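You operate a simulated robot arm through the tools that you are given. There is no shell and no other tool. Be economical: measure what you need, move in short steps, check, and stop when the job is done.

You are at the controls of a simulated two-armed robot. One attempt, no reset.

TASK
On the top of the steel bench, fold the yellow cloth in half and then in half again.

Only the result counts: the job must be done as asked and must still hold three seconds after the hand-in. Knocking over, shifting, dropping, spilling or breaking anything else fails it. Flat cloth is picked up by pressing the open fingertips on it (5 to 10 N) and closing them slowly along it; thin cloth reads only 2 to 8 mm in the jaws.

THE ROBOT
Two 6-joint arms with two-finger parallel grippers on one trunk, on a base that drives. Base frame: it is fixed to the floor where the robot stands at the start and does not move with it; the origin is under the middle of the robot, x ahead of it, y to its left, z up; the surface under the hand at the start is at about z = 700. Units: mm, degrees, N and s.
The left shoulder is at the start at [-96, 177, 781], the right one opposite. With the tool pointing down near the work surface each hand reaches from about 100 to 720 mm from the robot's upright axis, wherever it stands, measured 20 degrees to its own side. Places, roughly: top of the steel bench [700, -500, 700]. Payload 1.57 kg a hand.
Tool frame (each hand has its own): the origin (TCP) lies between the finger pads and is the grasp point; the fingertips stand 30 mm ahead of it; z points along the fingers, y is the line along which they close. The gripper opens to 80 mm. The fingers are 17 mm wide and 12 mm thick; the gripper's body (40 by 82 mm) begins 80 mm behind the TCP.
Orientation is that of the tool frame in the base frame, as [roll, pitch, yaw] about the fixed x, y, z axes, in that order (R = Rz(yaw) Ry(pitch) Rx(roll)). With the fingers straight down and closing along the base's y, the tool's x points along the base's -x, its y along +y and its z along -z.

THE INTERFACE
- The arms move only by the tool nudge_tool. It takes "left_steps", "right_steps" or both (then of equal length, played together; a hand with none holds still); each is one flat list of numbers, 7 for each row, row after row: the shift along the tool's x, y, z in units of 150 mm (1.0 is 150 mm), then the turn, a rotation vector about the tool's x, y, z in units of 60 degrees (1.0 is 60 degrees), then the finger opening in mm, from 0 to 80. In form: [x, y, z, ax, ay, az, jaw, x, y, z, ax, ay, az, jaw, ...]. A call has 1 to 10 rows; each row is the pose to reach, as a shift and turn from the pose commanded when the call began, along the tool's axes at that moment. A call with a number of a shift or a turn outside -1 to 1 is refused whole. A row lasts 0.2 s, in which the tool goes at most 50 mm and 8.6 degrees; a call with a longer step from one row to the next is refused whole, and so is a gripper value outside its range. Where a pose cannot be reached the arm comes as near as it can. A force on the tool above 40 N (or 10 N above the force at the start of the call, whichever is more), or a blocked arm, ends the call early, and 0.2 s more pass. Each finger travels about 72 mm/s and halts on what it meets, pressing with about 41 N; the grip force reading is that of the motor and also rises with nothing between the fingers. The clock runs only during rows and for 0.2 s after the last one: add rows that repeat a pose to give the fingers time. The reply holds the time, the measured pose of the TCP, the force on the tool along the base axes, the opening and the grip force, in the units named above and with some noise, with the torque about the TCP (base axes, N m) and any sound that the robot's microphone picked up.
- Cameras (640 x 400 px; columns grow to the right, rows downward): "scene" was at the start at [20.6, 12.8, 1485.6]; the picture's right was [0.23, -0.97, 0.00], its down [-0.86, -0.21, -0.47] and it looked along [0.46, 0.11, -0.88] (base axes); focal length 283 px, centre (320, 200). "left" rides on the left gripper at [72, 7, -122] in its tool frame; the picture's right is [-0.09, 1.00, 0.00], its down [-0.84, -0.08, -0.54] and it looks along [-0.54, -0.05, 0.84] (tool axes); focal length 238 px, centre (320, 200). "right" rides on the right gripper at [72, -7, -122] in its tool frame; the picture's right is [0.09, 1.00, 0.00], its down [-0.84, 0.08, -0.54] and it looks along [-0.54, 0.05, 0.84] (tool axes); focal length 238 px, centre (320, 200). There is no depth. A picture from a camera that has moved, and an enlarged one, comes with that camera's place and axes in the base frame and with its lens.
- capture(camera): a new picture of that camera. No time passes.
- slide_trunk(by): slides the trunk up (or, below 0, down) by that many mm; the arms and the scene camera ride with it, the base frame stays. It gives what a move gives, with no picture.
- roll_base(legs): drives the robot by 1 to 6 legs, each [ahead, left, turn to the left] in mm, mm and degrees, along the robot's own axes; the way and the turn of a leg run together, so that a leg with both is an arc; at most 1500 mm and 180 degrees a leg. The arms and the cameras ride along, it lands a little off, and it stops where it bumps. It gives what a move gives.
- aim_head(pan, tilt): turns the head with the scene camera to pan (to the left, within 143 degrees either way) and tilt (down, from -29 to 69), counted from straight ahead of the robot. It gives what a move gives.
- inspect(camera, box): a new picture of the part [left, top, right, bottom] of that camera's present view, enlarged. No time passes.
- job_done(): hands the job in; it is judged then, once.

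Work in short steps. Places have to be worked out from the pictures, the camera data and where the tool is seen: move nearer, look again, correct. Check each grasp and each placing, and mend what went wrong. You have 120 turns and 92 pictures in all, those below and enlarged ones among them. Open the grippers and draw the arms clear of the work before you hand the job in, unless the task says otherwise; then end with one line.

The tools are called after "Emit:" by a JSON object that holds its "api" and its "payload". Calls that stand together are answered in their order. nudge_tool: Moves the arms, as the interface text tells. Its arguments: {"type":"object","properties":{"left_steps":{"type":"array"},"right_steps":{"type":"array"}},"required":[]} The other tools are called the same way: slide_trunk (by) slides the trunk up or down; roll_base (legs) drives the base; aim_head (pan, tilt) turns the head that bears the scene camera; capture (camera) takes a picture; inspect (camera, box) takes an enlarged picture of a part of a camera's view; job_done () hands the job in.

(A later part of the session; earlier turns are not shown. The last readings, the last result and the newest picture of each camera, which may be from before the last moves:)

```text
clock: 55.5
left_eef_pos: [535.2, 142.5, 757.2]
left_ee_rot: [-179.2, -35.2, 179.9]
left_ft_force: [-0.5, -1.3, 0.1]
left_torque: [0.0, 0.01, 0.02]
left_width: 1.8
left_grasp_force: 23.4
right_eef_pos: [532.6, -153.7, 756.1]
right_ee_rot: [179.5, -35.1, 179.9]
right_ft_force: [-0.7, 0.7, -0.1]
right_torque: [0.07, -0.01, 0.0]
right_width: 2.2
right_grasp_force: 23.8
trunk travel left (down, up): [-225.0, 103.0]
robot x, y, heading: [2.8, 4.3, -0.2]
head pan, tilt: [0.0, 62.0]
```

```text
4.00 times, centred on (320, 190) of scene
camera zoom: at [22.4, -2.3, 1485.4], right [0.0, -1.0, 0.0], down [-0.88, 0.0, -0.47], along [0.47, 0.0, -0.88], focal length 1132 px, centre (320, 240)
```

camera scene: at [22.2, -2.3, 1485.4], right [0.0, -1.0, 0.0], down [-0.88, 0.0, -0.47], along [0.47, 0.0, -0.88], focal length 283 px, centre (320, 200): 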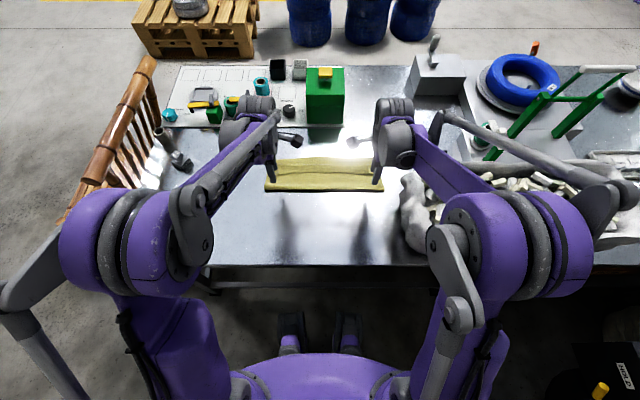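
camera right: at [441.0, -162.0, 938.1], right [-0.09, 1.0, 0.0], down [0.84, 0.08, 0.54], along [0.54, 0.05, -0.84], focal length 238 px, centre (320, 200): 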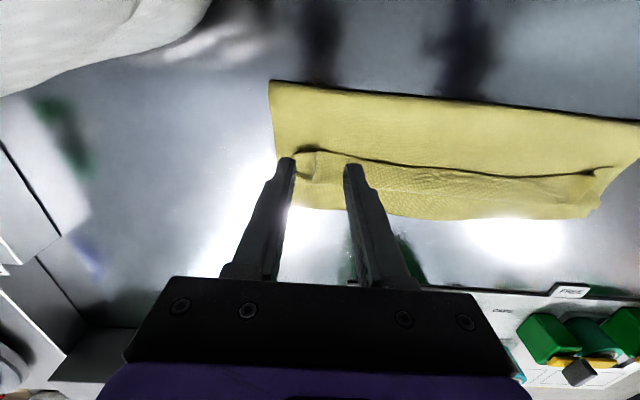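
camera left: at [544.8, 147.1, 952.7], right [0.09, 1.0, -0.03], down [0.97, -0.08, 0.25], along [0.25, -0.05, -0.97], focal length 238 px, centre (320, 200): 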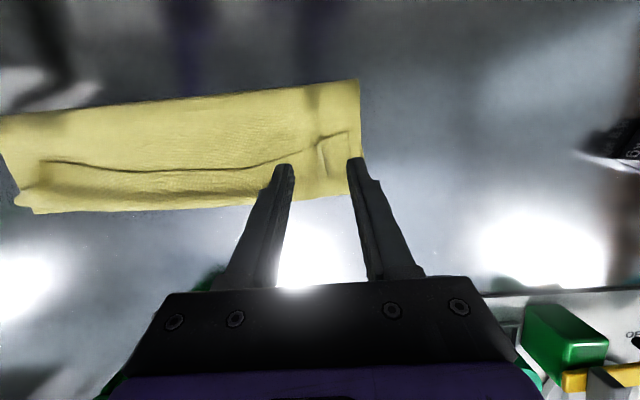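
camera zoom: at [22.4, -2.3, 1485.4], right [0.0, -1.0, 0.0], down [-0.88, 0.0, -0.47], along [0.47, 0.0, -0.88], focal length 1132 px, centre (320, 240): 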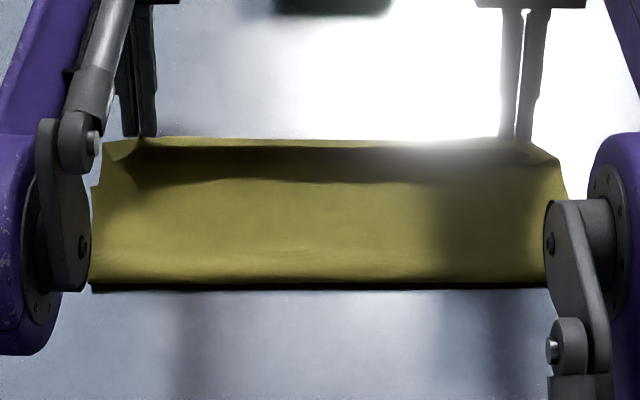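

The held edge now stands at the far boundary with almost no lip. I open quickly here and retreat upward along the fingers.

Emit:
{"api": "nudge_tool", "payload": {"left_steps": [0, 0, 0, 0, 0, 0, 28, 0, 0, 0, 0, 0, 0, 36, 0, 0, 0, 0, 0, 0, 36, 0, 0, -0.15, 0, 0, 0, 36, 0, 0, -0.35, 0, 0, 0, 36], "right_steps": [0, 0, 0, 0, 0, 0, 28, 0, 0, 0, 0, 0, 0, 36, 0, 0, 0, 0, 0, 0, 36, 0, 0, -0.15, 0, 0, 0, 36, 0, 0, -0.35, 0, 0, 0, 36]}}

Emit:
{"api": "inspect", "payload": {"camera": "scene", "box": [240, 140, 400, 240]}}

```text
clock: 56.6
left_eef_pos: [552.4, 143.1, 775.1]
left_ee_rot: [-179.3, -34.4, -179.9]
left_ft_force: [0.5, -1.1, -9.0]
left_torque: [0.06, 0.14, 0.0]
left_width: 35.9
left_grasp_force: 0.1
left hand out of reach, approached as far as the arm can: row 5
right_eef_pos: [549.4, -153.9, 772.2]
right_ee_rot: [179.5, -34.7, 179.9]
right_ft_force: [1.1, 0.7, -3.7]
right_torque: [-0.06, 0.09, -0.02]
right_width: 35.6
right_grasp_force: 0.2
right hand out of reach, approached as far as the arm can: row 5
trunk travel left (down, up): [-225.0, 103.0]
robot x, y, heading: [-2.7, 0.7, -0.1]
head pan, tilt: [0.0, 62.0]
stopped in row 5 (left hand): the force on the tool passed its limit at 74 N (the readings are from after the stop); the commanded pose is now the measured one
```

```text
4.00 times, centred on (320, 190) of scene
camera zoom: at [22.7, -2.3, 1485.4], right [0.0, -1.0, 0.0], down [-0.88, 0.0, -0.47], along [0.47, 0.0, -0.88], focal length 1132 px, centre (320, 240)
```

zoom: 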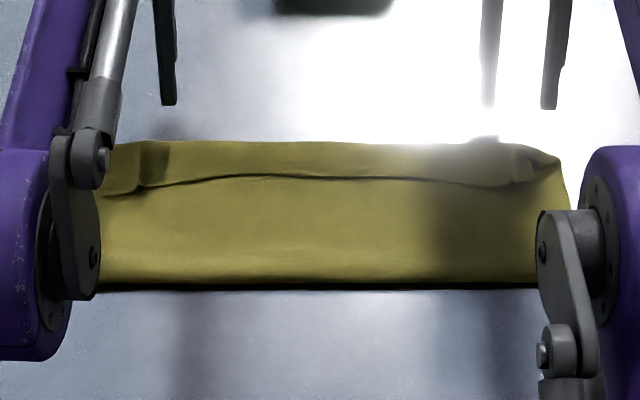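

The edge fell back again, about 27 mm. New approach: the left hand lifts the left end of the flap upright, and the right hand's closed fingers then plow the standing flap over to the far side, moving along y. First I bring both hands upright and clear.

Emit:
{"api": "nudge_tool", "payload": {"left_steps": [0.076, 0, 0.012, 0, -0.116, 0, 30, 0.152, 0, 0.024, 0, -0.232, 0, 26, 0.228, 0, 0.036, 0, -0.348, 0, 24, 0.304, 0, 0.048, 0, -0.464, 0, 22, 0.38, 0, 0.058, 0, -0.58, 0, 22], "right_steps": [0.15, 0, 0.01, 0, -0.116, 0, 30, 0.3, 0, 0.02, 0, -0.232, 0, 20, 0.45, 0.1, 0.03, 0, -0.348, 0, 10, 0.6, 0.23, 0.04, 0, -0.464, 0, 0, 0.763, 0.36, 0.053, 0, -0.58, 0, 0]}}

```text
clock: 57.8
left_eef_pos: [497.4, 142.5, 801.3]
left_ee_rot: [-179.4, 0.5, -179.5]
left_ft_force: [-0.3, 0.7, 0.5]
left_torque: [-0.01, 0.04, -0.03]
left_width: 22.2
left_grasp_force: 0.2
right_eef_pos: [447.7, -100.1, 834.1]
right_ee_rot: [179.7, 0.3, 179.6]
right_ft_force: [-1.2, -0.3, 0.1]
right_torque: [-0.04, -0.03, -0.01]
right_width: 0.0
right_grasp_force: 21.3
trunk travel left (down, up): [-225.0, 103.0]
robot x, y, heading: [1.2, -2.5, 0.0]
head pan, tilt: [0.0, 62.0]
```

Emit:
{"api": "nudge_tool", "payload": {"left_steps": [0.03, 0, 0.03, 0, -0.13, 0, 22, 0.06, 0, 0.06, 0, -0.26, 0, 22, 0.09, 0, 0.12, 0, -0.39, 0, 22, 0.12, 0, 0.2, 0, -0.52, 0, 22, 0.153, 0, 0.3, 0, -0.65, 0, 22]}}

Emit:
{"api": "inspect", "payload": {"camera": "left", "box": [160, 20, 480, 220]}}

```text
clock: 59.0
left_eef_pos: [478.0, 143.6, 754.0]
left_ee_rot: [-179.4, 39.4, -179.1]
left_ft_force: [-0.5, 0.1, -0.2]
left_torque: [0.0, 0.0, 0.0]
left_width: 22.0
left_grasp_force: 0.0
right_eef_pos: [451.7, -101.8, 834.4]
right_ee_rot: [179.6, 0.1, 179.6]
right_ft_force: [0.1, 0.0, -0.4]
right_torque: [-0.01, -0.02, 0.02]
right_width: 0.0
right_grasp_force: 21.2
trunk travel left (down, up): [-225.0, 103.0]
robot x, y, heading: [2.4, -1.9, -0.2]
head pan, tilt: [0.0, 62.0]
```

```text
2.00 times, centred on (320, 120) of left
camera zoom: at [344.8, 149.9, 803.5], right [0.06, 1.0, 0.05], down [0.3, -0.07, 0.95], along [0.95, -0.04, -0.31], focal length 477 px, centre (320, 360)
```

zoom: 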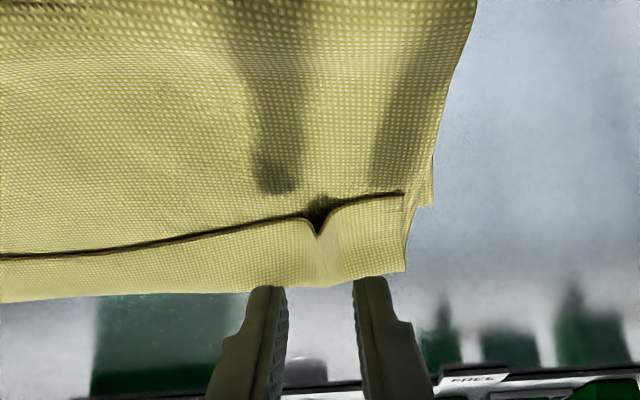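

The ridge is centred between the left fingers. I go down and close on it.

Emit:
{"api": "nudge_tool", "payload": {"left_steps": [0.064, 0.013, 0.04, 0, 0, 0, 22, 0.128, 0.013, 0.085, 0, 0, 0, 22, 0.128, 0.013, 0.085, 0, 0, 0, 22, 0.128, 0.013, 0.085, 0, 0, 0, 18, 0.128, 0.013, 0.085, 0, 0, 0, 14, 0.128, 0.013, 0.085, 0, 0, 0, 10, 0.128, 0.013, 0.085, 0, 0, 0, 6, 0.128, 0.013, 0.085, 0, 0, 0, 3, 0.128, 0.013, 0.085, 0, 0, 0, 0, 0.128, 0.013, 0.085, 0, 0, 0, 0]}}

```text
clock: 61.2
left_eef_pos: [471.9, 144.3, 734.3]
left_ee_rot: [-179.3, 39.3, -179.1]
left_ft_force: [-0.1, -0.3, -0.2]
left_torque: [0.01, 0.03, -0.05]
left_width: 2.0
left_grasp_force: 23.8
right_eef_pos: [450.1, -99.8, 833.6]
right_ee_rot: [179.6, 0.1, 179.5]
right_ft_force: [0.1, 0.5, 0.3]
right_torque: [-0.02, -0.03, 0.02]
right_width: 0.1
right_grasp_force: 21.4
trunk travel left (down, up): [-225.0, 103.0]
robot x, y, heading: [0.2, 0.9, -0.0]
head pan, tilt: [0.0, 62.0]
```

The left hand holds the flap ridge (2.0 mm). I lift and rotate it up and forward.

Emit:
{"api": "nudge_tool", "payload": {"left_steps": [-0.042, 0, -0.052, 0, 0, 0, 0, -0.084, 0, -0.104, 0, 0, 0, 0, -0.144, 0, -0.114, 0, 0.125, 0, 0, -0.204, 0, -0.124, 0, 0.25, 0, 0, -0.264, 0, -0.134, 0, 0.375, 0, 0, -0.324, 0, -0.144, 0, 0.5, 0, 0, -0.384, 0, -0.155, 0, 0.625, 0, 0, -0.443, 0, -0.165, 0, 0.75, 0, 0]}}

Emit:
{"api": "nudge_tool", "payload": {"left_steps": [-0.03, 0, 0, 0, 0.1, 0, 0, -0.06, 0, 0, 0, 0.2, 0, 0, -0.1, 0, 0.02, 0, 0.3, 0, 0, -0.14, 0, 0.04, 0, 0.4, 0, 0, -0.16, 0, 0.06, 0, 0.45, 0, 0]}}

Emit:
{"api": "inspect", "payload": {"camera": "scene", "box": [240, 140, 400, 240]}}

```text
clock: 63.0
left_eef_pos: [506.4, 144.7, 796.0]
left_ee_rot: [-179.3, -5.8, -179.6]
left_ft_force: [-0.1, 0.0, 0.1]
left_torque: [-0.02, 0.01, -0.01]
left_width: 1.7
left_grasp_force: 23.6
right_eef_pos: [451.1, -100.2, 833.2]
right_ee_rot: [179.6, 0.1, 179.7]
right_ft_force: [1.0, -0.4, 0.4]
right_torque: [0.0, 0.0, -0.02]
right_width: 0.0
right_grasp_force: 21.5
trunk travel left (down, up): [-225.0, 103.0]
robot x, y, heading: [1.3, 4.1, -0.2]
head pan, tilt: [0.0, 62.0]
```

```text
clock: 64.2
left_eef_pos: [529.7, 145.1, 783.8]
left_ee_rot: [-179.4, -32.7, -179.9]
left_ft_force: [-0.3, -0.6, 0.6]
left_torque: [-0.02, 0.01, 0.01]
left_width: 1.7
left_grasp_force: 23.5
right_eef_pos: [449.7, -102.0, 833.2]
right_ee_rot: [179.6, 0.1, 179.6]
right_ft_force: [0.5, -0.5, -0.2]
right_torque: [0.0, 0.0, -0.01]
right_width: 0.2
right_grasp_force: 21.4
trunk travel left (down, up): [-225.0, 103.0]
robot x, y, heading: [-2.1, -3.2, -0.2]
head pan, tilt: [0.0, 62.0]
```

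```text
4.00 times, centred on (320, 190) of scene
camera zoom: at [22.5, -2.3, 1485.4], right [0.0, -1.0, 0.0], down [-0.88, 0.0, -0.47], along [0.47, 0.0, -0.88], focal length 1132 px, centre (320, 240)
```

zoom: 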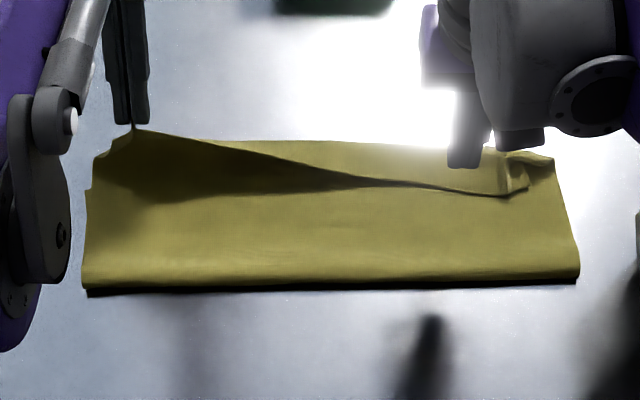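

The left half of the flap now stands open, with its edge at about (496, 60, 735). I bring the right closed fingers over to y≈47, on the near side of the edge.

Emit:
{"api": "nudge_tool", "payload": {"right_steps": [-0.02, 0.2, 0, 0, 0, 0, 0, -0.04, 0.4, 0.05, 0, 0, 0, 0, -0.06, 0.6, 0.1, 0, 0, 0, 0, -0.08, 0.8, 0.16, 0, 0, 0, 0, -0.1, 0.987, 0.22, 0, 0, 0, 0]}}

Emit:
{"api": "nudge_tool", "payload": {"right_steps": [0, 0, 0.1, 0, 0, 0, 0, 0, 0, 0.2, 0, 0, 0, 0, 0, 0, 0.33, 0, 0, 0, 0]}}

Emit:
{"api": "inspect", "payload": {"camera": "scene", "box": [240, 140, 400, 240]}}

```text
clock: 65.4
left_eef_pos: [528.8, 144.7, 783.8]
left_ee_rot: [-179.3, -32.7, -179.9]
left_ft_force: [-0.8, -0.7, 0.4]
left_torque: [0.02, 0.01, 0.02]
left_width: 1.7
left_grasp_force: 23.3
right_eef_pos: [466.5, 48.1, 800.4]
right_ee_rot: [179.6, 0.0, 179.5]
right_ft_force: [-0.1, -0.1, 0.1]
right_torque: [0.0, 0.0, -0.01]
right_width: 0.0
right_grasp_force: 21.5
trunk travel left (down, up): [-225.0, 103.0]
robot x, y, heading: [-0.9, -2.9, 0.2]
head pan, tilt: [0.0, 62.0]
```

```text
clock: 66.2
left_eef_pos: [530.9, 144.9, 783.6]
left_ee_rot: [-179.3, -32.8, -179.9]
left_ft_force: [0.4, 0.0, -0.2]
left_torque: [0.0, 0.03, 0.0]
left_width: 1.9
left_grasp_force: 23.4
right_eef_pos: [466.4, 48.2, 750.8]
right_ee_rot: [179.6, 0.1, 179.5]
right_ft_force: [0.3, -0.1, -0.5]
right_torque: [-0.01, 0.01, 0.0]
right_width: 0.0
right_grasp_force: 21.3
trunk travel left (down, up): [-225.0, 103.0]
robot x, y, heading: [1.9, 0.7, -0.1]
head pan, tilt: [0.0, 62.0]
```

```text
4.00 times, centred on (320, 190) of scene
camera zoom: at [22.7, -2.1, 1485.4], right [0.0, -1.0, 0.0], down [-0.88, 0.0, -0.47], along [0.47, 0.0, -0.88], focal length 1132 px, centre (320, 240)
```

zoom: 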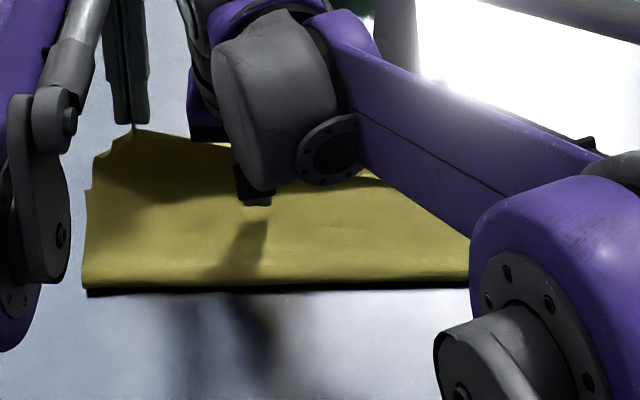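

The finger is on the near side of the standing edge. I lower 9 mm and push forward 75 mm to tip the flap over.

Emit:
{"api": "nudge_tool", "payload": {"right_steps": [0, 0, 0.06, 0, 0, 0, 0, -0.06, 0, 0.06, 0, 0, 0, 0, -0.13, 0, 0.06, 0, 0, 0, 0, -0.2, 0, 0.06, 0, 0, 0, 0, -0.27, 0, 0.06, 0, 0, 0, 0, -0.34, 0, 0.06, 0, 0, 0, 0, -0.41, 0, 0.06, 0, 0, 0, 0, -0.47, 0, 0.06, 0, 0, 0, 0]}}

Emit:
{"api": "capture", "payload": {"camera": "right"}}

```text
clock: 68.0
left_eef_pos: [529.2, 144.1, 783.6]
left_ee_rot: [-179.3, -32.7, -179.9]
left_ft_force: [0.2, -0.1, -0.6]
left_torque: [-0.03, 0.0, 0.02]
left_width: 1.6
left_grasp_force: 23.7
right_eef_pos: [537.5, 47.2, 742.3]
right_ee_rot: [179.4, 0.2, 179.6]
right_ft_force: [0.0, 0.0, -0.8]
right_torque: [-0.01, -0.03, -0.01]
right_width: 0.0
right_grasp_force: 21.9
trunk travel left (down, up): [-225.0, 103.0]
robot x, y, heading: [-0.5, 2.1, 0.1]
head pan, tilt: [0.0, 62.0]
```

```text
29 pictures are left
camera right: at [465.0, 41.6, 864.6], right [-0.09, 1.0, 0.01], down [0.84, 0.07, 0.54], along [0.54, 0.05, -0.84], focal length 238 px, centre (320, 200)
```

right: 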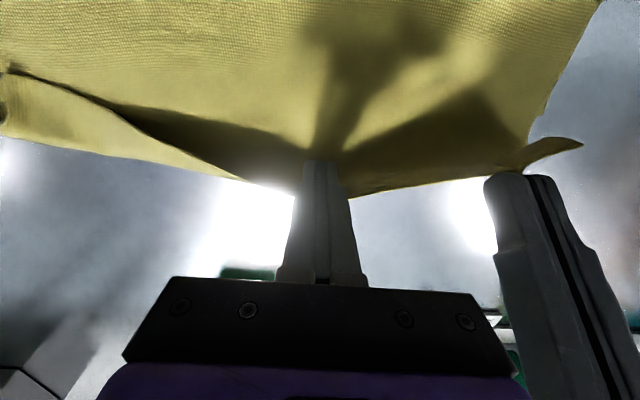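

The flap is tipped over at the finger. I now sweep the right finger along −y to plow the rest over.

Emit:
{"api": "nudge_tool", "payload": {"right_steps": [0, -0.1, 0.02, 0, 0, 0, 0, 0, -0.2, 0.02, 0, 0, 0, 0, 0, -0.3, 0.02, 0, 0, 0, 0, 0, -0.4, 0.02, 0, 0, 0, 0, 0, -0.5, 0.02, 0, 0, 0, 0, 0, -0.6, 0.02, 0, 0, 0, 0, 0, -0.7, 0.02, 0, 0, 0, 0, 0, -0.8, 0.02, 0, 0, 0, 0, 0, -0.87, 0.02, 0, 0, 0, 0]}}

Emit:
{"api": "capture", "payload": {"camera": "right"}}

```text
clock: 70.0
left_eef_pos: [529.7, 144.2, 784.4]
left_ee_rot: [-179.4, -32.7, -180.0]
left_ft_force: [-0.6, 0.1, -0.6]
left_torque: [0.0, 0.04, 0.04]
left_width: 1.9
left_grasp_force: 23.6
right_eef_pos: [537.0, -81.4, 738.5]
right_ee_rot: [179.5, 0.2, 179.5]
right_ft_force: [-0.2, 0.5, 0.1]
right_torque: [-0.02, -0.01, 0.0]
right_width: 0.2
right_grasp_force: 21.0
trunk travel left (down, up): [-225.0, 103.0]
robot x, y, heading: [-0.4, -0.0, -0.1]
head pan, tilt: [0.0, 62.0]
```

```text
28 pictures are left
camera right: at [464.2, -88.8, 860.7], right [-0.08, 1.0, 0.01], down [0.84, 0.07, 0.54], along [0.54, 0.05, -0.84], focal length 238 px, centre (320, 200)
```

right: 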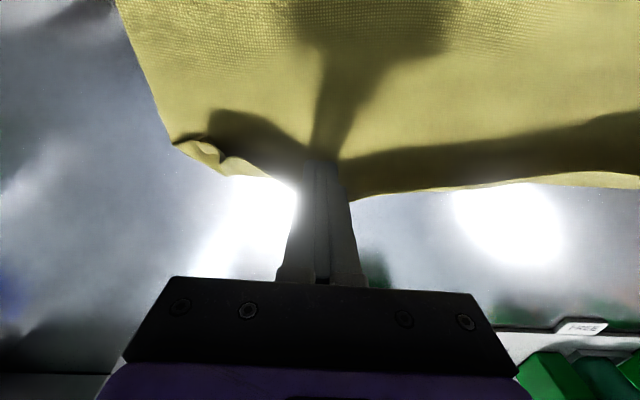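

The plow works; only the wrinkled right corner remains. I continue past the right end.

Emit:
{"api": "nudge_tool", "payload": {"right_steps": [0, -0.1, 0, 0, 0, 0, 0, 0, -0.2, 0, 0, 0, 0, 0, 0, -0.3, 0, 0, 0, 0, 0, 0, -0.4, 0, 0, 0, 0, 0, 0, -0.5, 0, 0, 0, 0, 0, 0, -0.6, 0, 0, 0, 0, 0, 0, -0.7, 0, 0, 0, 0, 0]}}

Emit:
{"api": "inspect", "payload": {"camera": "scene", "box": [240, 140, 400, 240]}}

Emit:
{"api": "capture", "payload": {"camera": "right"}}

```text
clock: 71.6
left_eef_pos: [529.2, 143.8, 783.3]
left_ee_rot: [-179.3, -32.7, -179.9]
left_ft_force: [-0.1, 0.4, -0.5]
left_torque: [-0.01, 0.01, 0.01]
left_width: 2.0
left_grasp_force: 22.9
right_eef_pos: [536.0, -187.6, 738.1]
right_ee_rot: [179.5, 0.1, 179.6]
right_ft_force: [-0.5, 0.2, -0.3]
right_torque: [0.02, 0.0, 0.01]
right_width: 0.1
right_grasp_force: 21.2
trunk travel left (down, up): [-225.0, 103.0]
robot x, y, heading: [-0.7, 1.1, -0.1]
head pan, tilt: [0.0, 62.0]
```

```text
4.00 times, centred on (320, 190) of scene
camera zoom: at [22.2, -2.5, 1485.4], right [0.0, -1.0, 0.0], down [-0.88, 0.0, -0.47], along [0.47, 0.0, -0.88], focal length 1132 px, centre (320, 240)
```

zoom: 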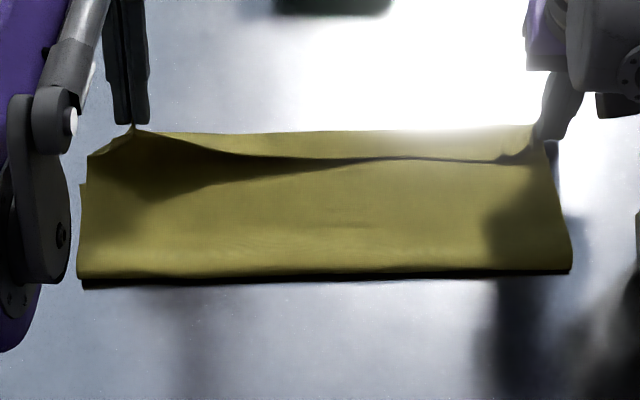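

```text
26 pictures are left
camera right: at [462.2, -194.7, 860.0], right [-0.09, 1.0, 0.01], down [0.84, 0.07, 0.54], along [0.54, 0.05, -0.84], focal length 238 px, centre (320, 200)
```

right: 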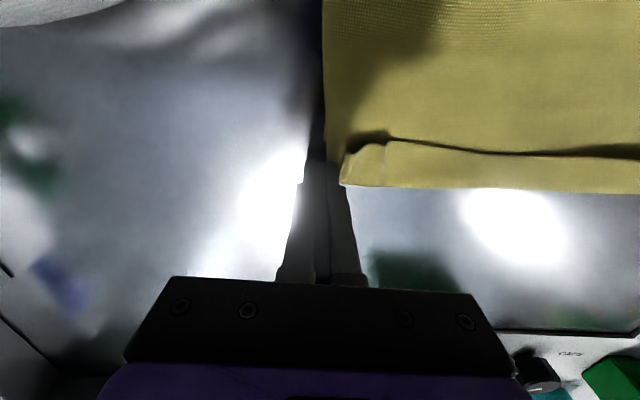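

The flap was only pushed upright and fell back behind the finger; I must push farther, past its full length (x≈562). I bring the right hand back to the near side for a second, deeper pass.

Emit:
{"api": "nudge_tool", "payload": {"right_steps": [0, 0, -0.2, 0, 0, 0, 0, 0.1, 0, -0.4, 0, 0, 0, 0, 0.2, 0.2, -0.42, 0, 0, 0, 0, 0.3, 0.4, -0.42, 0, 0, 0, 0, 0.4, 0.6, -0.42, 0, 0, 0, 0, 0.45, 0.8, -0.42, 0, 0, 0, 0, 0.45, 1.0, -0.42, 0, 0, 0, 0]}}

Emit:
{"api": "nudge_tool", "payload": {"right_steps": [0, 0.15, 0, 0, 0, 0, 0, 0, 0.3, 0, 0, 0, 0, 0, 0, 0.45, 0, 0, 0, 0, 0, 0, 0.56, 0.1, 0, 0, 0, 0, 0, 0.56, 0.25, 0, 0, 0, 0, 0, 0.56, 0.4, 0, 0, 0, 0]}}

Emit:
{"api": "nudge_tool", "payload": {"right_steps": [-0.07, 0, 0.01, 0, 0, 0, 0, -0.15, 0, 0.02, 0, 0, 0, 0, -0.23, 0, 0.02, 0, 0, 0, 0, -0.31, 0, 0.02, 0, 0, 0, 0, -0.39, 0, 0.02, 0, 0, 0, 0, -0.47, 0, 0.02, 0, 0, 0, 0, -0.55, 0, 0.02, 0, 0, 0, 0, -0.62, 0, 0.02, 0, 0, 0, 0]}}

Emit:
{"api": "capture", "payload": {"camera": "right"}}

```text
clock: 73.2
left_eef_pos: [530.3, 145.0, 783.8]
left_ee_rot: [-179.3, -32.8, -180.0]
left_ft_force: [-0.2, 0.8, -0.5]
left_torque: [0.02, 0.0, 0.03]
left_width: 1.8
left_grasp_force: 23.4
right_eef_pos: [470.3, -37.4, 802.8]
right_ee_rot: [179.6, 0.0, 179.6]
right_ft_force: [-0.2, 0.0, -0.3]
right_torque: [0.04, 0.03, -0.01]
right_width: 0.3
right_grasp_force: 21.3
trunk travel left (down, up): [-225.0, 103.0]
robot x, y, heading: [-1.0, -2.6, -0.1]
head pan, tilt: [0.0, 62.0]
```

```text
clock: 74.6
left_eef_pos: [529.4, 143.1, 783.6]
left_ee_rot: [-179.3, -32.8, -179.9]
left_ft_force: [-0.2, -0.7, -0.6]
left_torque: [0.01, -0.02, 0.0]
left_width: 1.7
left_grasp_force: 23.1
right_eef_pos: [470.6, 46.4, 744.4]
right_ee_rot: [179.5, 0.1, 179.6]
right_ft_force: [0.0, 0.7, 0.4]
right_torque: [0.02, 0.01, 0.03]
right_width: 0.0
right_grasp_force: 21.5
trunk travel left (down, up): [-225.0, 103.0]
robot x, y, heading: [0.0, -4.4, -0.1]
head pan, tilt: [0.0, 62.0]
```

```text
clock: 76.4
left_eef_pos: [529.6, 145.8, 783.5]
left_ee_rot: [-179.2, -32.6, -179.9]
left_ft_force: [-0.5, -0.1, 0.4]
left_torque: [0.0, 0.02, 0.0]
left_width: 1.8
left_grasp_force: 23.7
right_eef_pos: [562.9, 47.8, 741.0]
right_ee_rot: [179.7, 0.1, 179.6]
right_ft_force: [-0.4, 0.1, 0.7]
right_torque: [0.01, 0.02, 0.0]
right_width: 0.0
right_grasp_force: 21.6
trunk travel left (down, up): [-225.0, 103.0]
robot x, y, heading: [1.5, 0.4, -0.1]
head pan, tilt: [0.0, 62.0]
```

```text
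25 pictures are left
camera right: at [489.5, 40.1, 862.3], right [-0.08, 1.0, 0.01], down [0.84, 0.07, 0.54], along [0.54, 0.05, -0.84], focal length 238 px, centre (320, 200)
```

right: 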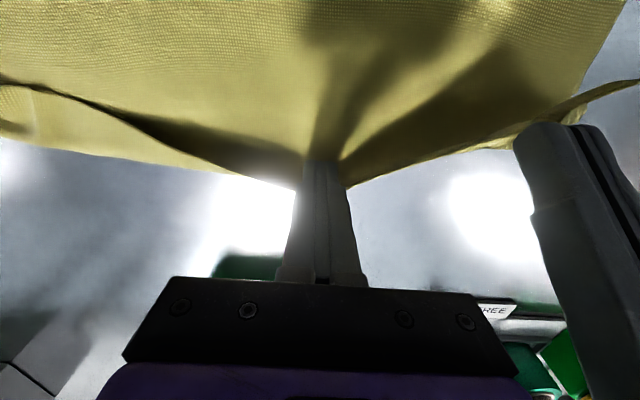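

Pushing just drags the sheet taut; this route isn't efficient. Better: unfold it again and regrip the near edge with the jaws closing across the edge (one finger just off the cloth, one ~10 mm inside), which leaves only a ~5 mm lip. I first bring the right hand back over the right ridge.

Emit:
{"api": "nudge_tool", "payload": {"right_steps": [0.07, 0, 0, 0, 0, 0, 0, 0.15, 0, -0.1, 0, 0, 0, 0, 0.3, 0, -0.3, 0, 0, 0, 0, 0.4, -0.2, -0.4, 0, 0, 0, 0, 0.4, -0.4, -0.42, 0, 0, 0, 10, 0.4, -0.6, -0.42, 0, 0, 0, 20, 0.4, -0.8, -0.42, 0, 0, 0, 20, 0.4, -1.0, -0.42, 0, 0, 0, 20]}}

Emit:
{"api": "nudge_tool", "payload": {"right_steps": [0, -0.15, 0, 0, 0, 0, 20, 0, -0.3, 0, 0, 0, 0, 20, 0, -0.333, 0, 0, 0, 0, 20]}}

Emit:
{"api": "capture", "payload": {"camera": "right"}}

```text
clock: 78.2
left_eef_pos: [529.3, 144.0, 783.4]
left_ee_rot: [-179.4, -32.8, -179.8]
left_ft_force: [0.0, 0.3, -0.3]
left_torque: [-0.01, 0.0, -0.01]
left_width: 1.6
left_grasp_force: 23.7
right_eef_pos: [503.0, -106.9, 801.0]
right_ee_rot: [179.4, 0.1, 179.6]
right_ft_force: [-0.5, 0.3, 0.1]
right_torque: [-0.02, 0.01, 0.01]
right_width: 19.9
right_grasp_force: 0.0
trunk travel left (down, up): [-225.0, 103.0]
robot x, y, heading: [2.6, -1.1, 0.1]
head pan, tilt: [0.0, 62.0]
```

```text
clock: 79.0
left_eef_pos: [529.3, 144.1, 783.7]
left_ee_rot: [-179.3, -32.6, -180.0]
left_ft_force: [-0.2, -0.1, -0.3]
left_torque: [0.02, -0.02, 0.01]
left_width: 2.1
left_grasp_force: 23.3
right_eef_pos: [502.1, -152.5, 803.5]
right_ee_rot: [179.6, 0.1, 179.6]
right_ft_force: [0.2, -0.2, 0.4]
right_torque: [0.01, -0.02, 0.0]
right_width: 20.0
right_grasp_force: 0.0
trunk travel left (down, up): [-225.0, 103.0]
robot x, y, heading: [3.2, -0.8, -0.3]
head pan, tilt: [0.0, 62.0]
```

```text
24 pictures are left
camera right: at [428.9, -159.7, 923.9], right [-0.09, 1.0, 0.01], down [0.84, 0.07, 0.54], along [0.54, 0.05, -0.84], focal length 238 px, centre (320, 200)
```

right: 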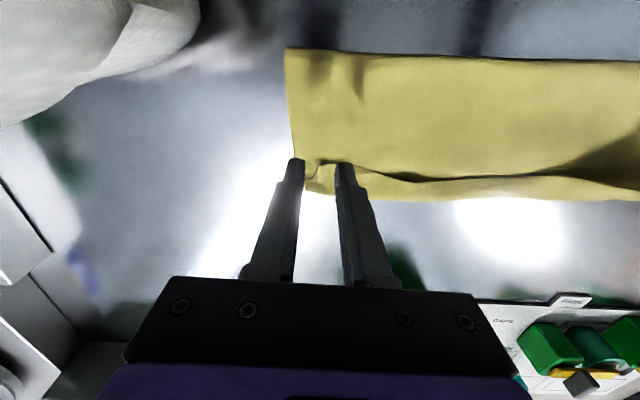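

The right ridge appears at about (526,−142). I go there and pinch gently, just above the layer beneath.

Emit:
{"api": "nudge_tool", "payload": {"right_steps": [-0.1, 0.067, 0.15, 0, 0, 0, 22, -0.207, 0.067, 0.35, 0, 0, 0, 22, -0.207, 0.067, 0.455, 0, 0, 0, 22, -0.207, 0.067, 0.455, 0, 0, 0, 18, -0.207, 0.067, 0.455, 0, 0, 0, 14, -0.207, 0.067, 0.455, 0, 0, 0, 10, -0.207, 0.067, 0.455, 0, 0, 0, 6, -0.207, 0.067, 0.455, 0, 0, 0, 3, -0.207, 0.067, 0.455, 0, 0, 0, 0, -0.207, 0.067, 0.455, 0, 0, 0, 0]}}

```text
clock: 81.2
left_eef_pos: [529.4, 144.2, 784.8]
left_ee_rot: [-179.3, -32.7, -179.9]
left_ft_force: [-0.7, -0.4, -0.2]
left_torque: [0.02, 0.01, 0.0]
left_width: 1.6
left_grasp_force: 23.3
right_eef_pos: [534.0, -142.5, 732.7]
right_ee_rot: [179.6, 0.0, 179.5]
right_ft_force: [-0.3, 0.5, 1.3]
right_torque: [-0.02, -0.01, 0.02]
right_width: 2.5
right_grasp_force: 24.1
trunk travel left (down, up): [-225.0, 103.0]
robot x, y, heading: [-2.3, -2.2, -0.1]
head pan, tilt: [0.0, 62.0]
```

Both hands hold the flap (1.6 and 2.5 mm). I lift and carry it back toward me to unfold.

Emit:
{"api": "nudge_tool", "payload": {"left_steps": [0.036, 0, -0.056, 0, -0.109, 0, 0, 0.072, 0, -0.112, 0, -0.218, 0, 0, 0.294, 0, -0.088, 0, -0.327, 0, 0, 0.591, 0, -0.057, 0, -0.436, 0, 0, 0.812, 0, 0.03, 0, -0.545, 0, 0], "right_steps": [0, 0, -0.167, 0, 0, 0, 0, 0, 0, -0.367, 0, 0, 0, 0, 0.2, 0, -0.533, 0, 0, 0, 0, 0.467, 0, -0.687, 0, 0, 0, 0, 0.72, 0, -0.767, 0, 0, 0, 0]}}

Emit:
{"api": "capture", "payload": {"camera": "scene"}}

```text
clock: 82.4
left_eef_pos: [423.6, 143.8, 846.4]
left_ee_rot: [-179.4, 0.2, -179.5]
left_ft_force: [0.1, -0.2, 0.3]
left_torque: [0.04, -0.01, -0.03]
left_width: 1.9
left_grasp_force: 23.2
right_eef_pos: [421.7, -145.4, 849.8]
right_ee_rot: [179.7, 0.2, 179.6]
right_ft_force: [-0.4, 0.7, 0.4]
right_torque: [0.03, -0.05, -0.02]
right_width: 2.4
right_grasp_force: 23.7
trunk travel left (down, up): [-225.0, 103.0]
robot x, y, heading: [0.2, 2.1, -0.2]
head pan, tilt: [0.0, 62.0]
```

```text
23 pictures are left
camera scene: at [19.1, -2.4, 1485.4], right [0.0, -1.0, 0.0], down [-0.88, 0.0, -0.47], along [0.47, 0.0, -0.88], focal length 283 px, centre (320, 200)
```

scene: 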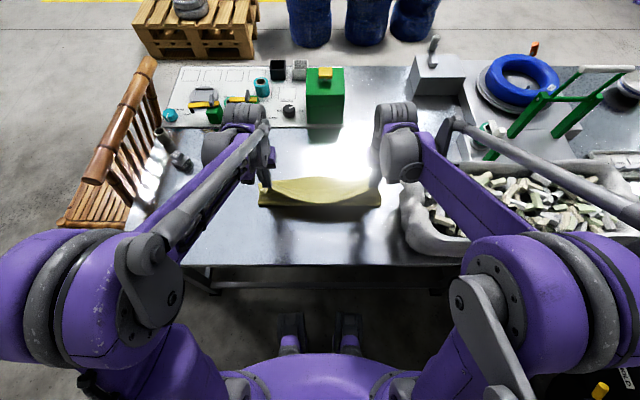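

The sheet hangs cleanly. I lay the edge down on the near side at x≈276, then open and back off upward.

Emit:
{"api": "nudge_tool", "payload": {"left_steps": [0.2, 0, 0.033, 0, 0, 0, 0, 0.4, 0, 0.12, 0, 0, 0, 0, 0.6, 0, 0.267, 0, 0, 0, 0, 0.767, 0, 0.433, 0, 0, 0, 0, 0.9, 0, 0.6, 0, 0, 0, 0, 0.987, 0, 0.71, 0, 0, 0, 0], "right_steps": [0.2, 0, 0.04, 0, 0, 0, 0, 0.4, 0, 0.13, 0, 0, 0, 0, 0.6, 0, 0.28, 0, 0, 0, 0, 0.767, 0, 0.45, 0, 0, 0, 0, 0.9, 0, 0.62, 0, 0, 0, 0, 0.987, 0, 0.735, 0, 0, 0, 0]}}

Emit:
{"api": "nudge_tool", "payload": {"left_steps": [0, 0, 0.02, 0, 0, 0, 0, 0, 0, 0.02, 0, 0, 0, 8, 0, 0, 0.02, 0, 0, 0, 18, 0, 0, 0.02, 0, 0, 0, 30, 0, 0, 0.02, 0, 0, 0, 30, 0, 0, -0.2, 0, 0, 0, 30, 0, 0, -0.45, 0, 0, 0, 30], "right_steps": [0, 0, 0.02, 0, 0, 0, 0, 0, 0, 0.02, 0, 0, 0, 8, 0, 0, 0.02, 0, 0, 0, 18, 0, 0, 0.02, 0, 0, 0, 30, 0, 0, 0.02, 0, 0, 0, 30, 0, 0, -0.2, 0, 0, 0, 30, 0, 0, -0.45, 0, 0, 0, 30]}}

Emit:
{"api": "inspect", "payload": {"camera": "scene", "box": [200, 130, 440, 280]}}

```text
clock: 83.8
left_eef_pos: [276.0, 144.1, 738.8]
left_ee_rot: [-179.4, -0.1, -179.6]
left_ft_force: [-0.5, -0.2, 0.6]
left_torque: [0.02, 0.01, 0.02]
left_width: 2.0
left_grasp_force: 23.5
right_eef_pos: [276.2, -141.3, 738.4]
right_ee_rot: [179.6, 0.0, 179.6]
right_ft_force: [0.2, 0.7, 0.6]
right_torque: [0.0, 0.01, 0.0]
right_width: 2.3
right_grasp_force: 23.7
trunk travel left (down, up): [-225.0, 103.0]
robot x, y, heading: [1.6, 2.7, -0.4]
head pan, tilt: [0.0, 62.0]
```

```text
clock: 85.4
left_eef_pos: [275.4, 142.3, 806.9]
left_ee_rot: [-179.3, -0.1, -179.5]
left_ft_force: [-0.1, -0.6, -0.4]
left_torque: [0.01, 0.0, -0.02]
left_width: 30.0
left_grasp_force: 0.0
right_eef_pos: [275.4, -141.8, 805.2]
right_ee_rot: [179.6, 0.1, 179.6]
right_ft_force: [-0.3, -0.7, 0.2]
right_torque: [0.02, -0.01, -0.03]
right_width: 30.1
right_grasp_force: 0.2
trunk travel left (down, up): [-225.0, 103.0]
robot x, y, heading: [-0.9, 1.3, -0.2]
head pan, tilt: [0.0, 62.0]
```

```text
2.67 times, centred on (320, 205) of scene
camera zoom: at [21.0, -2.3, 1485.4], right [0.0, -1.0, 0.0], down [-0.88, 0.0, -0.47], along [0.47, 0.0, -0.88], focal length 755 px, centre (320, 187)
```

zoom: 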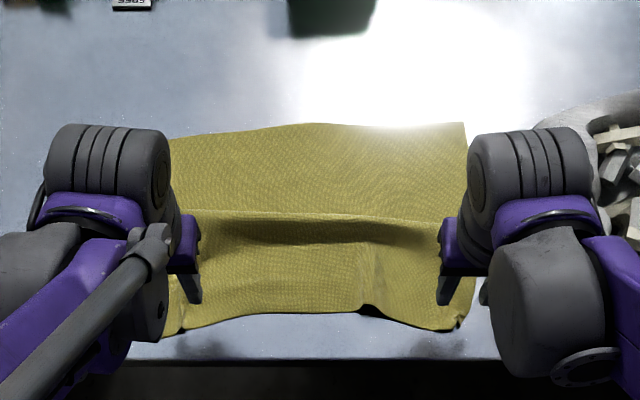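

The cloth is open again but has ~30 mm of slack as a wave in the middle. I press the closed tips on the near part and drag it ~28 mm toward me to smooth it.

Emit:
{"api": "nudge_tool", "payload": {"left_steps": [-0.15, -0.12, 0, 0, 0, 0, 15, -0.3, -0.25, 0.1, 0, 0, 0, 0, -0.3, -0.25, 0.35, 0, 0, 0, 0, -0.3, -0.25, 0.49, 0, 0, 0, 0], "right_steps": [-0.15, 0.12, 0, 0, 0, 0, 15, -0.3, 0.25, 0.1, 0, 0, 0, 0, -0.3, 0.25, 0.35, 0, 0, 0, 0, -0.3, 0.25, 0.48, 0, 0, 0, 0]}}

Emit:
{"api": "nudge_tool", "payload": {"left_steps": [0, 0, 0.013, 0, 0, 0, 0, 0.03, 0, 0.013, 0, 0, 0, 0, 0.07, 0, 0.013, 0, 0, 0, 0, 0.11, 0, 0.013, 0, 0, 0, 0, 0.15, 0, 0.013, 0, 0, 0, 0, 0.19, 0, 0.013, 0, 0, 0, 0, 0.19, 0, -0.15, 0, 0, 0, 0, 0.19, 0, -0.45, 0, 0, 0, 0], "right_steps": [0, 0, 0.013, 0, 0, 0, 0, 0.03, 0, 0.013, 0, 0, 0, 0, 0.07, 0, 0.013, 0, 0, 0, 0, 0.11, 0, 0.013, 0, 0, 0, 0, 0.15, 0, 0.013, 0, 0, 0, 0, 0.19, 0, 0.013, 0, 0, 0, 0, 0.19, 0, -0.15, 0, 0, 0, 0, 0.19, 0, -0.45, 0, 0, 0, 0]}}

Emit:
{"api": "capture", "payload": {"camera": "left"}}

Emit:
{"api": "capture", "payload": {"camera": "right"}}

```text
clock: 86.4
left_eef_pos: [322.4, 105.3, 733.6]
left_ee_rot: [-179.4, -0.1, -179.4]
left_ft_force: [-0.5, 0.4, -0.7]
left_torque: [-0.03, -0.02, 0.01]
left_width: 0.1
left_grasp_force: 21.1
right_eef_pos: [324.0, -103.4, 731.9]
right_ee_rot: [179.5, 0.2, 179.6]
right_ft_force: [-0.1, 0.5, -0.4]
right_torque: [-0.01, -0.01, 0.0]
right_width: 0.0
right_grasp_force: 21.1
trunk travel left (down, up): [-225.0, 103.0]
robot x, y, heading: [3.4, -1.5, 0.2]
head pan, tilt: [0.0, 62.0]
```

```text
clock: 88.2
left_eef_pos: [293.3, 105.0, 801.1]
left_ee_rot: [-179.4, 0.0, -179.6]
left_ft_force: [0.2, -0.6, -0.5]
left_torque: [0.03, 0.01, 0.05]
left_width: 0.0
left_grasp_force: 21.2
right_eef_pos: [293.2, -105.0, 800.9]
right_ee_rot: [179.5, 0.1, 179.6]
right_ft_force: [-0.1, 0.8, 0.1]
right_torque: [-0.04, -0.03, 0.0]
right_width: 0.2
right_grasp_force: 20.8
trunk travel left (down, up): [-225.0, 103.0]
robot x, y, heading: [-2.0, -3.3, -0.4]
head pan, tilt: [0.0, 62.0]
```

```text
21 pictures are left
camera left: at [221.4, 113.9, 922.7], right [0.08, 1.0, -0.01], down [0.84, -0.07, 0.54], along [0.54, -0.05, -0.84], focal length 238 px, centre (320, 200)
```

left: 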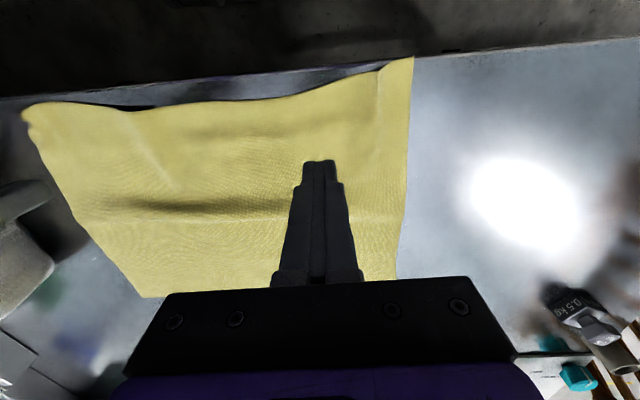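

```text
20 pictures are left
camera right: at [218.1, -112.4, 921.6], right [-0.09, 1.0, 0.01], down [0.84, 0.07, 0.55], along [0.54, 0.05, -0.84], focal length 238 px, centre (320, 200)
```

right: 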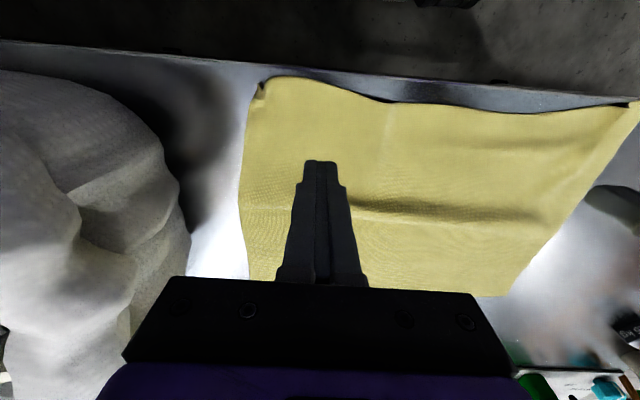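

The cloth is nearly flat now (corners ≈ (235,187), (246,−158); far edge ≈ 503–521), but too near the bench's front. I go to the far part and drag the whole cloth ~65 mm forward, which also flattens the wave.

Emit:
{"api": "nudge_tool", "payload": {"left_steps": [-0.3, 0, 0, 0, 0, 0, 0, -0.6, 0, 0, 0, 0, 0, 0, -0.9, 0, 0, 0, 0, 0, 0, -1.0, 0, 0.2, 0, 0, 0, 0, -1.0, 0, 0.4, 0, 0, 0, 0], "right_steps": [-0.3, 0, 0, 0, 0, 0, 0, -0.6, 0, 0, 0, 0, 0, 0, -0.9, 0, 0, 0, 0, 0, 0, -1.0, 0, 0.2, 0, 0, 0, 0, -1.0, 0, 0.4, 0, 0, 0, 0]}}

Emit:
{"api": "nudge_tool", "payload": {"left_steps": [-0.15, 0, 0, 0, 0, 0, 0, -0.2, 0, 0.05, 0, 0, 0, 0, -0.2, 0, 0.068, 0, 0, 0, 0], "right_steps": [-0.15, 0, 0, 0, 0, 0, 0, -0.2, 0, 0.05, 0, 0, 0, 0, -0.2, 0, 0.068, 0, 0, 0, 0]}}

```text
clock: 89.4
left_eef_pos: [444.1, 104.9, 743.0]
left_ee_rot: [-179.4, -0.1, -179.5]
left_ft_force: [0.7, -0.3, -0.7]
left_torque: [0.03, 0.0, 0.01]
left_width: 0.0
left_grasp_force: 21.2
right_eef_pos: [445.3, -105.3, 741.2]
right_ee_rot: [179.5, 0.0, 179.6]
right_ft_force: [-0.3, -0.6, 0.1]
right_torque: [-0.02, 0.0, 0.02]
right_width: 0.1
right_grasp_force: 21.1
trunk travel left (down, up): [-225.0, 103.0]
robot x, y, heading: [-2.2, -1.1, -0.1]
head pan, tilt: [0.0, 62.0]
```

```text
clock: 90.2
left_eef_pos: [473.3, 106.3, 731.6]
left_ee_rot: [-179.5, 0.0, -179.5]
left_ft_force: [-1.0, -0.2, 1.0]
left_torque: [-0.01, 0.02, 0.0]
left_width: 0.0
left_grasp_force: 21.5
right_eef_pos: [474.3, -106.4, 732.0]
right_ee_rot: [179.6, 0.1, 179.5]
right_ft_force: [-0.2, -0.3, 1.0]
right_torque: [0.02, 0.05, 0.03]
right_width: 0.0
right_grasp_force: 21.0
trunk travel left (down, up): [-225.0, 103.0]
robot x, y, heading: [4.8, 3.3, -0.1]
head pan, tilt: [0.0, 62.0]
```

Emit:
{"api": "nudge_tool", "payload": {"left_steps": [0, 0, 0.003, 0, 0, 0, 0, -0.05, 0, 0.003, 0, 0, 0, 0, -0.11, 0, 0.003, 0, 0, 0, 0, -0.17, 0, 0.003, 0, 0, 0, 0, -0.23, 0, 0.003, 0, 0, 0, 0, -0.29, 0, 0.003, 0, 0, 0, 0, -0.35, 0, 0.003, 0, 0, 0, 0, -0.41, 0, 0.003, 0, 0, 0, 0, -0.46, 0, 0.003, 0, 0, 0, 0, -0.46, 0, -0.2, 0, 0, 0, 0], "right_steps": [0, 0, 0.003, 0, 0, 0, 0, -0.05, 0, 0.003, 0, 0, 0, 0, -0.11, 0, 0.003, 0, 0, 0, 0, -0.17, 0, 0.003, 0, 0, 0, 0, -0.23, 0, 0.003, 0, 0, 0, 0, -0.29, 0, 0.003, 0, 0, 0, 0, -0.35, 0, 0.003, 0, 0, 0, 0, -0.41, 0, 0.003, 0, 0, 0, 0, -0.46, 0, 0.003, 0, 0, 0, 0, -0.46, 0, -0.2, 0, 0, 0, 0]}}

Emit:
{"api": "inspect", "payload": {"camera": "scene", "box": [200, 110, 440, 260]}}

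```text
clock: 92.4
left_eef_pos: [541.8, 108.0, 762.1]
left_ee_rot: [-179.5, 0.0, -179.5]
left_ft_force: [-1.2, 0.2, 0.2]
left_torque: [0.02, -0.02, 0.0]
left_width: 0.3
left_grasp_force: 21.1
right_eef_pos: [541.5, -105.8, 761.8]
right_ee_rot: [179.6, 0.2, 179.6]
right_ft_force: [-0.6, -0.3, 0.3]
right_torque: [-0.03, 0.0, 0.03]
right_width: 0.0
right_grasp_force: 21.5
trunk travel left (down, up): [-225.0, 103.0]
robot x, y, heading: [-0.6, -0.4, -0.2]
head pan, tilt: [0.0, 62.0]
```

```text
2.67 times, centred on (320, 185) of scene
camera zoom: at [20.3, -2.2, 1485.3], right [0.0, -1.0, 0.0], down [-0.88, 0.0, -0.47], along [0.47, 0.0, -0.88], focal length 755 px, centre (320, 240)
```

zoom: 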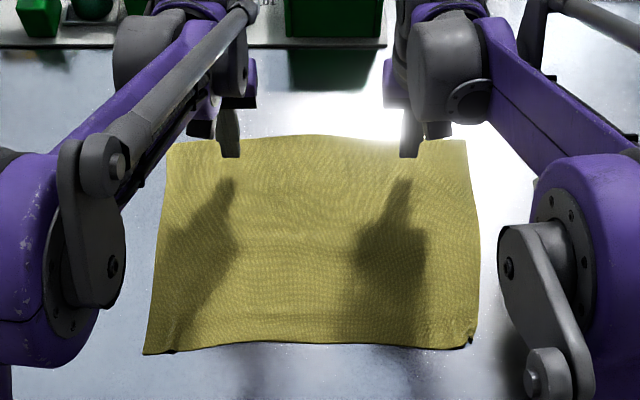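

The cloth is flat again: near edge ≈ x 303 (y −167…189), far edge ≈ 580. I turn the wrists 90° so the jaws close across the edge and bring the hands to the near edge.

Emit:
{"api": "nudge_tool", "payload": {"left_steps": [0.1, 0.05, -0.25, 0, 0, -0.125, 0, 0.28, 0.1, -0.25, 0, 0, -0.25, 0, 0.46, 0.15, -0.25, 0, 0, -0.375, 0, 0.64, 0.2, -0.25, 0, 0, -0.5, 0, 0.82, 0.24, -0.25, 0, 0, -0.625, 10, 1.0, 0.28, -0.25, 0, 0, -0.75, 18], "right_steps": [0.1, -0.03, -0.25, 0, 0, 0.125, 0, 0.28, -0.06, -0.25, 0, 0, 0.25, 0, 0.46, -0.1, -0.25, 0, 0, 0.375, 0, 0.64, -0.14, -0.25, 0, 0, 0.5, 0, 0.82, -0.17, -0.25, 0, 0, 0.625, 10, 1.0, -0.2, -0.25, 0, 0, 0.75, 18]}}

Emit:
{"api": "nudge_tool", "payload": {"left_steps": [0.067, 0.067, 0, 0, 0, -0.125, 18, 0.133, 0.133, 0, 0, 0, -0.25, 18, 0.2, 0.2, 0.05, 0, 0, -0.375, 18, 0.267, 0.267, 0.1, 0, 0, -0.5, 18, 0.333, 0.333, 0.2, 0, 0, -0.625, 18, 0.4, 0.4, 0.3, 0, 0, -0.75, 18], "right_steps": [0.067, -0.067, 0, 0, 0, 0.125, 18, 0.133, -0.133, 0, 0, 0, 0.25, 18, 0.2, -0.2, 0.05, 0, 0, 0.375, 18, 0.267, -0.267, 0.1, 0, 0, 0.5, 18, 0.333, -0.333, 0.2, 0, 0, 0.625, 18, 0.4, -0.4, 0.3, 0, 0, 0.75, 18]}}

Emit:
{"api": "capture", "payload": {"camera": "left"}}

Emit:
{"api": "capture", "payload": {"camera": "right"}}

```text
clock: 93.8
left_eef_pos: [391.6, 146.6, 797.3]
left_ee_rot: [-179.6, -0.4, -134.4]
left_ft_force: [0.0, 1.0, 0.4]
left_torque: [-0.01, -0.01, 0.01]
left_width: 18.0
left_grasp_force: 0.0
right_eef_pos: [391.3, -135.2, 800.6]
right_ee_rot: [179.6, -0.1, 134.4]
right_ft_force: [-0.1, 0.0, 0.0]
right_torque: [0.03, -0.04, -0.01]
right_width: 18.0
right_grasp_force: 0.1
trunk travel left (down, up): [-225.0, 103.0]
robot x, y, heading: [-3.2, 5.0, 0.1]
head pan, tilt: [0.0, 62.0]
```

```text
clock: 95.2
left_eef_pos: [306.3, 145.9, 752.4]
left_ee_rot: [-179.9, -0.5, -89.4]
left_ft_force: [-0.8, 0.1, -0.3]
left_torque: [-0.02, -0.03, -0.01]
left_width: 18.0
left_grasp_force: 0.0
right_eef_pos: [305.8, -134.5, 753.4]
right_ee_rot: [179.9, -0.4, 89.6]
right_ft_force: [0.3, -0.9, 0.0]
right_torque: [0.02, 0.02, -0.03]
right_width: 18.0
right_grasp_force: 0.0
trunk travel left (down, up): [-225.0, 103.0]
robot x, y, heading: [0.4, 0.8, 0.1]
head pan, tilt: [0.0, 62.0]
```

```text
18 pictures are left
camera left: at [300.2, 76.2, 875.0], right [-1.0, 0.08, 0.0], down [0.07, 0.84, 0.53], along [0.04, 0.53, -0.85], focal length 238 px, centre (320, 200)
```

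left: 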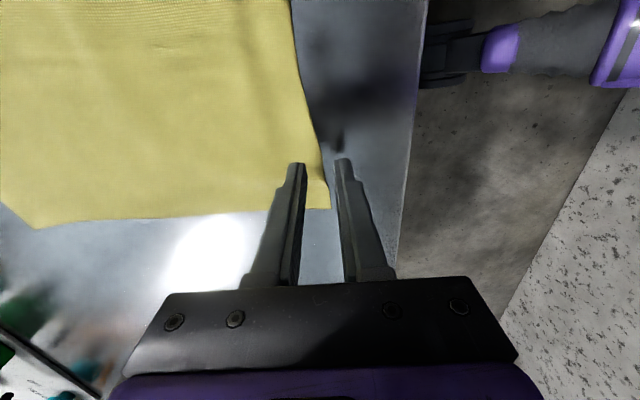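

```text
17 pictures are left
camera right: at [299.3, -62.7, 876.7], right [1.0, 0.08, 0.0], down [0.07, -0.84, 0.54], along [0.05, -0.53, -0.84], focal length 238 px, centre (320, 200)
```

right: 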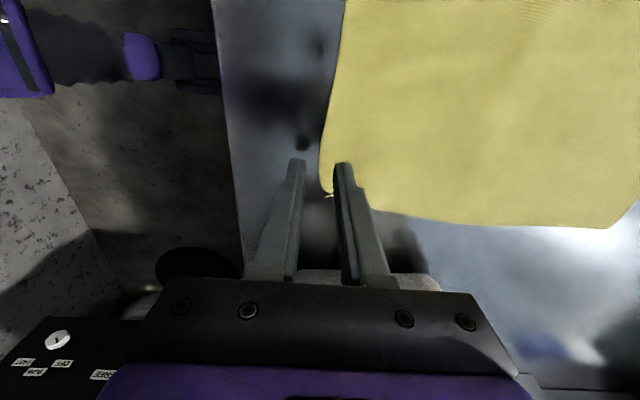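

The edge runs right through the middle of both open jaws (x≈306 left, 308 right). I shift a few mm inward onto the cloth and lower to contact.

Emit:
{"api": "nudge_tool", "payload": {"left_steps": [-0.067, -0.013, 0.05, 0, 0, 0, 18, -0.067, -0.013, 0.1, 0, 0, 0, 18, -0.067, -0.013, 0.14, 0, 0, 0, 18, -0.067, -0.013, 0.14, 0, 0, 0, 18], "right_steps": [-0.033, 0.04, 0.05, 0, 0, 0, 18, -0.033, 0.04, 0.1, 0, 0, 0, 18, -0.033, 0.04, 0.147, 0, 0, 0, 18, -0.033, 0.04, 0.147, 0, 0, 0, 18]}}

```text
clock: 96.2
left_eef_pos: [306.9, 157.6, 731.1]
left_ee_rot: [180.0, -0.6, -89.6]
left_ft_force: [-0.5, 0.5, -0.5]
left_torque: [-0.03, -0.04, -0.02]
left_width: 18.1
left_grasp_force: 0.1
right_eef_pos: [314.4, -139.4, 731.1]
right_ee_rot: [179.9, -0.4, 89.6]
right_ft_force: [-0.2, -0.4, 0.7]
right_torque: [0.01, 0.04, 0.01]
right_width: 17.9
right_grasp_force: 0.0
trunk travel left (down, up): [-225.0, 103.0]
robot x, y, heading: [0.0, -0.4, -0.2]
head pan, tilt: [0.0, 62.0]
```

Emit:
{"api": "nudge_tool", "payload": {"left_steps": [0, 0, 0.007, 0, 0, 0, 18, 0, 0, 0.007, 0, 0, 0, 18], "right_steps": [0, 0, 0.006, 0, 0, 0, 18, 0, 0, 0.006, 0, 0, 0, 18]}}

```text
clock: 96.8
left_eef_pos: [308.1, 156.3, 731.1]
left_ee_rot: [179.9, -0.6, -89.5]
left_ft_force: [-0.4, 1.0, 10.4]
left_torque: [0.06, -0.14, 0.03]
left_width: 18.0
left_grasp_force: 0.2
right_eef_pos: [312.9, -138.2, 730.8]
right_ee_rot: [179.8, -0.5, 89.7]
right_ft_force: [1.0, 0.2, 8.2]
right_torque: [-0.01, -0.14, -0.01]
right_width: 18.3
right_grasp_force: 0.4
trunk travel left (down, up): [-225.0, 103.0]
robot x, y, heading: [5.5, 0.7, 0.0]
head pan, tilt: [0.0, 62.0]
```

The press is right (10 and 8 N), so I close both slowly.

Emit:
{"api": "nudge_tool", "payload": {"left_steps": [0, 0, 0, 0, 0, 0, 16, 0, 0, 0, 0, 0, 0, 14, 0, 0, 0, 0, 0, 0, 12, 0, 0, 0, 0, 0, 0, 10, 0, 0, 0, 0, 0, 0, 8, 0, 0, 0, 0, 0, 0, 6, 0, 0, 0, 0, 0, 0, 4, 0, 0, 0, 0, 0, 0, 2, 0, 0, 0, 0, 0, 0, 0, 0, 0, 0, 0, 0, 0, 0], "right_steps": [0, 0, 0, 0, 0, 0, 16, 0, 0, 0, 0, 0, 0, 14, 0, 0, 0, 0, 0, 0, 12, 0, 0, 0, 0, 0, 0, 10, 0, 0, 0, 0, 0, 0, 8, 0, 0, 0, 0, 0, 0, 6, 0, 0, 0, 0, 0, 0, 4, 0, 0, 0, 0, 0, 0, 2, 0, 0, 0, 0, 0, 0, 0, 0, 0, 0, 0, 0, 0, 0]}}

```text
clock: 99.0
left_eef_pos: [309.0, 156.6, 732.0]
left_ee_rot: [-180.0, -0.6, -89.5]
left_ft_force: [4.2, -0.7, 22.7]
left_torque: [-0.03, -0.16, -0.02]
left_width: 4.3
left_grasp_force: 24.8
right_eef_pos: [314.3, -139.1, 732.0]
right_ee_rot: [179.8, -0.5, 89.6]
right_ft_force: [1.7, 0.9, 15.1]
right_torque: [0.01, -0.1, 0.01]
right_width: 1.9
right_grasp_force: 23.5
trunk travel left (down, up): [-225.0, 103.0]
robot x, y, heading: [-1.8, 1.2, -0.0]
head pan, tilt: [0.0, 62.0]
```

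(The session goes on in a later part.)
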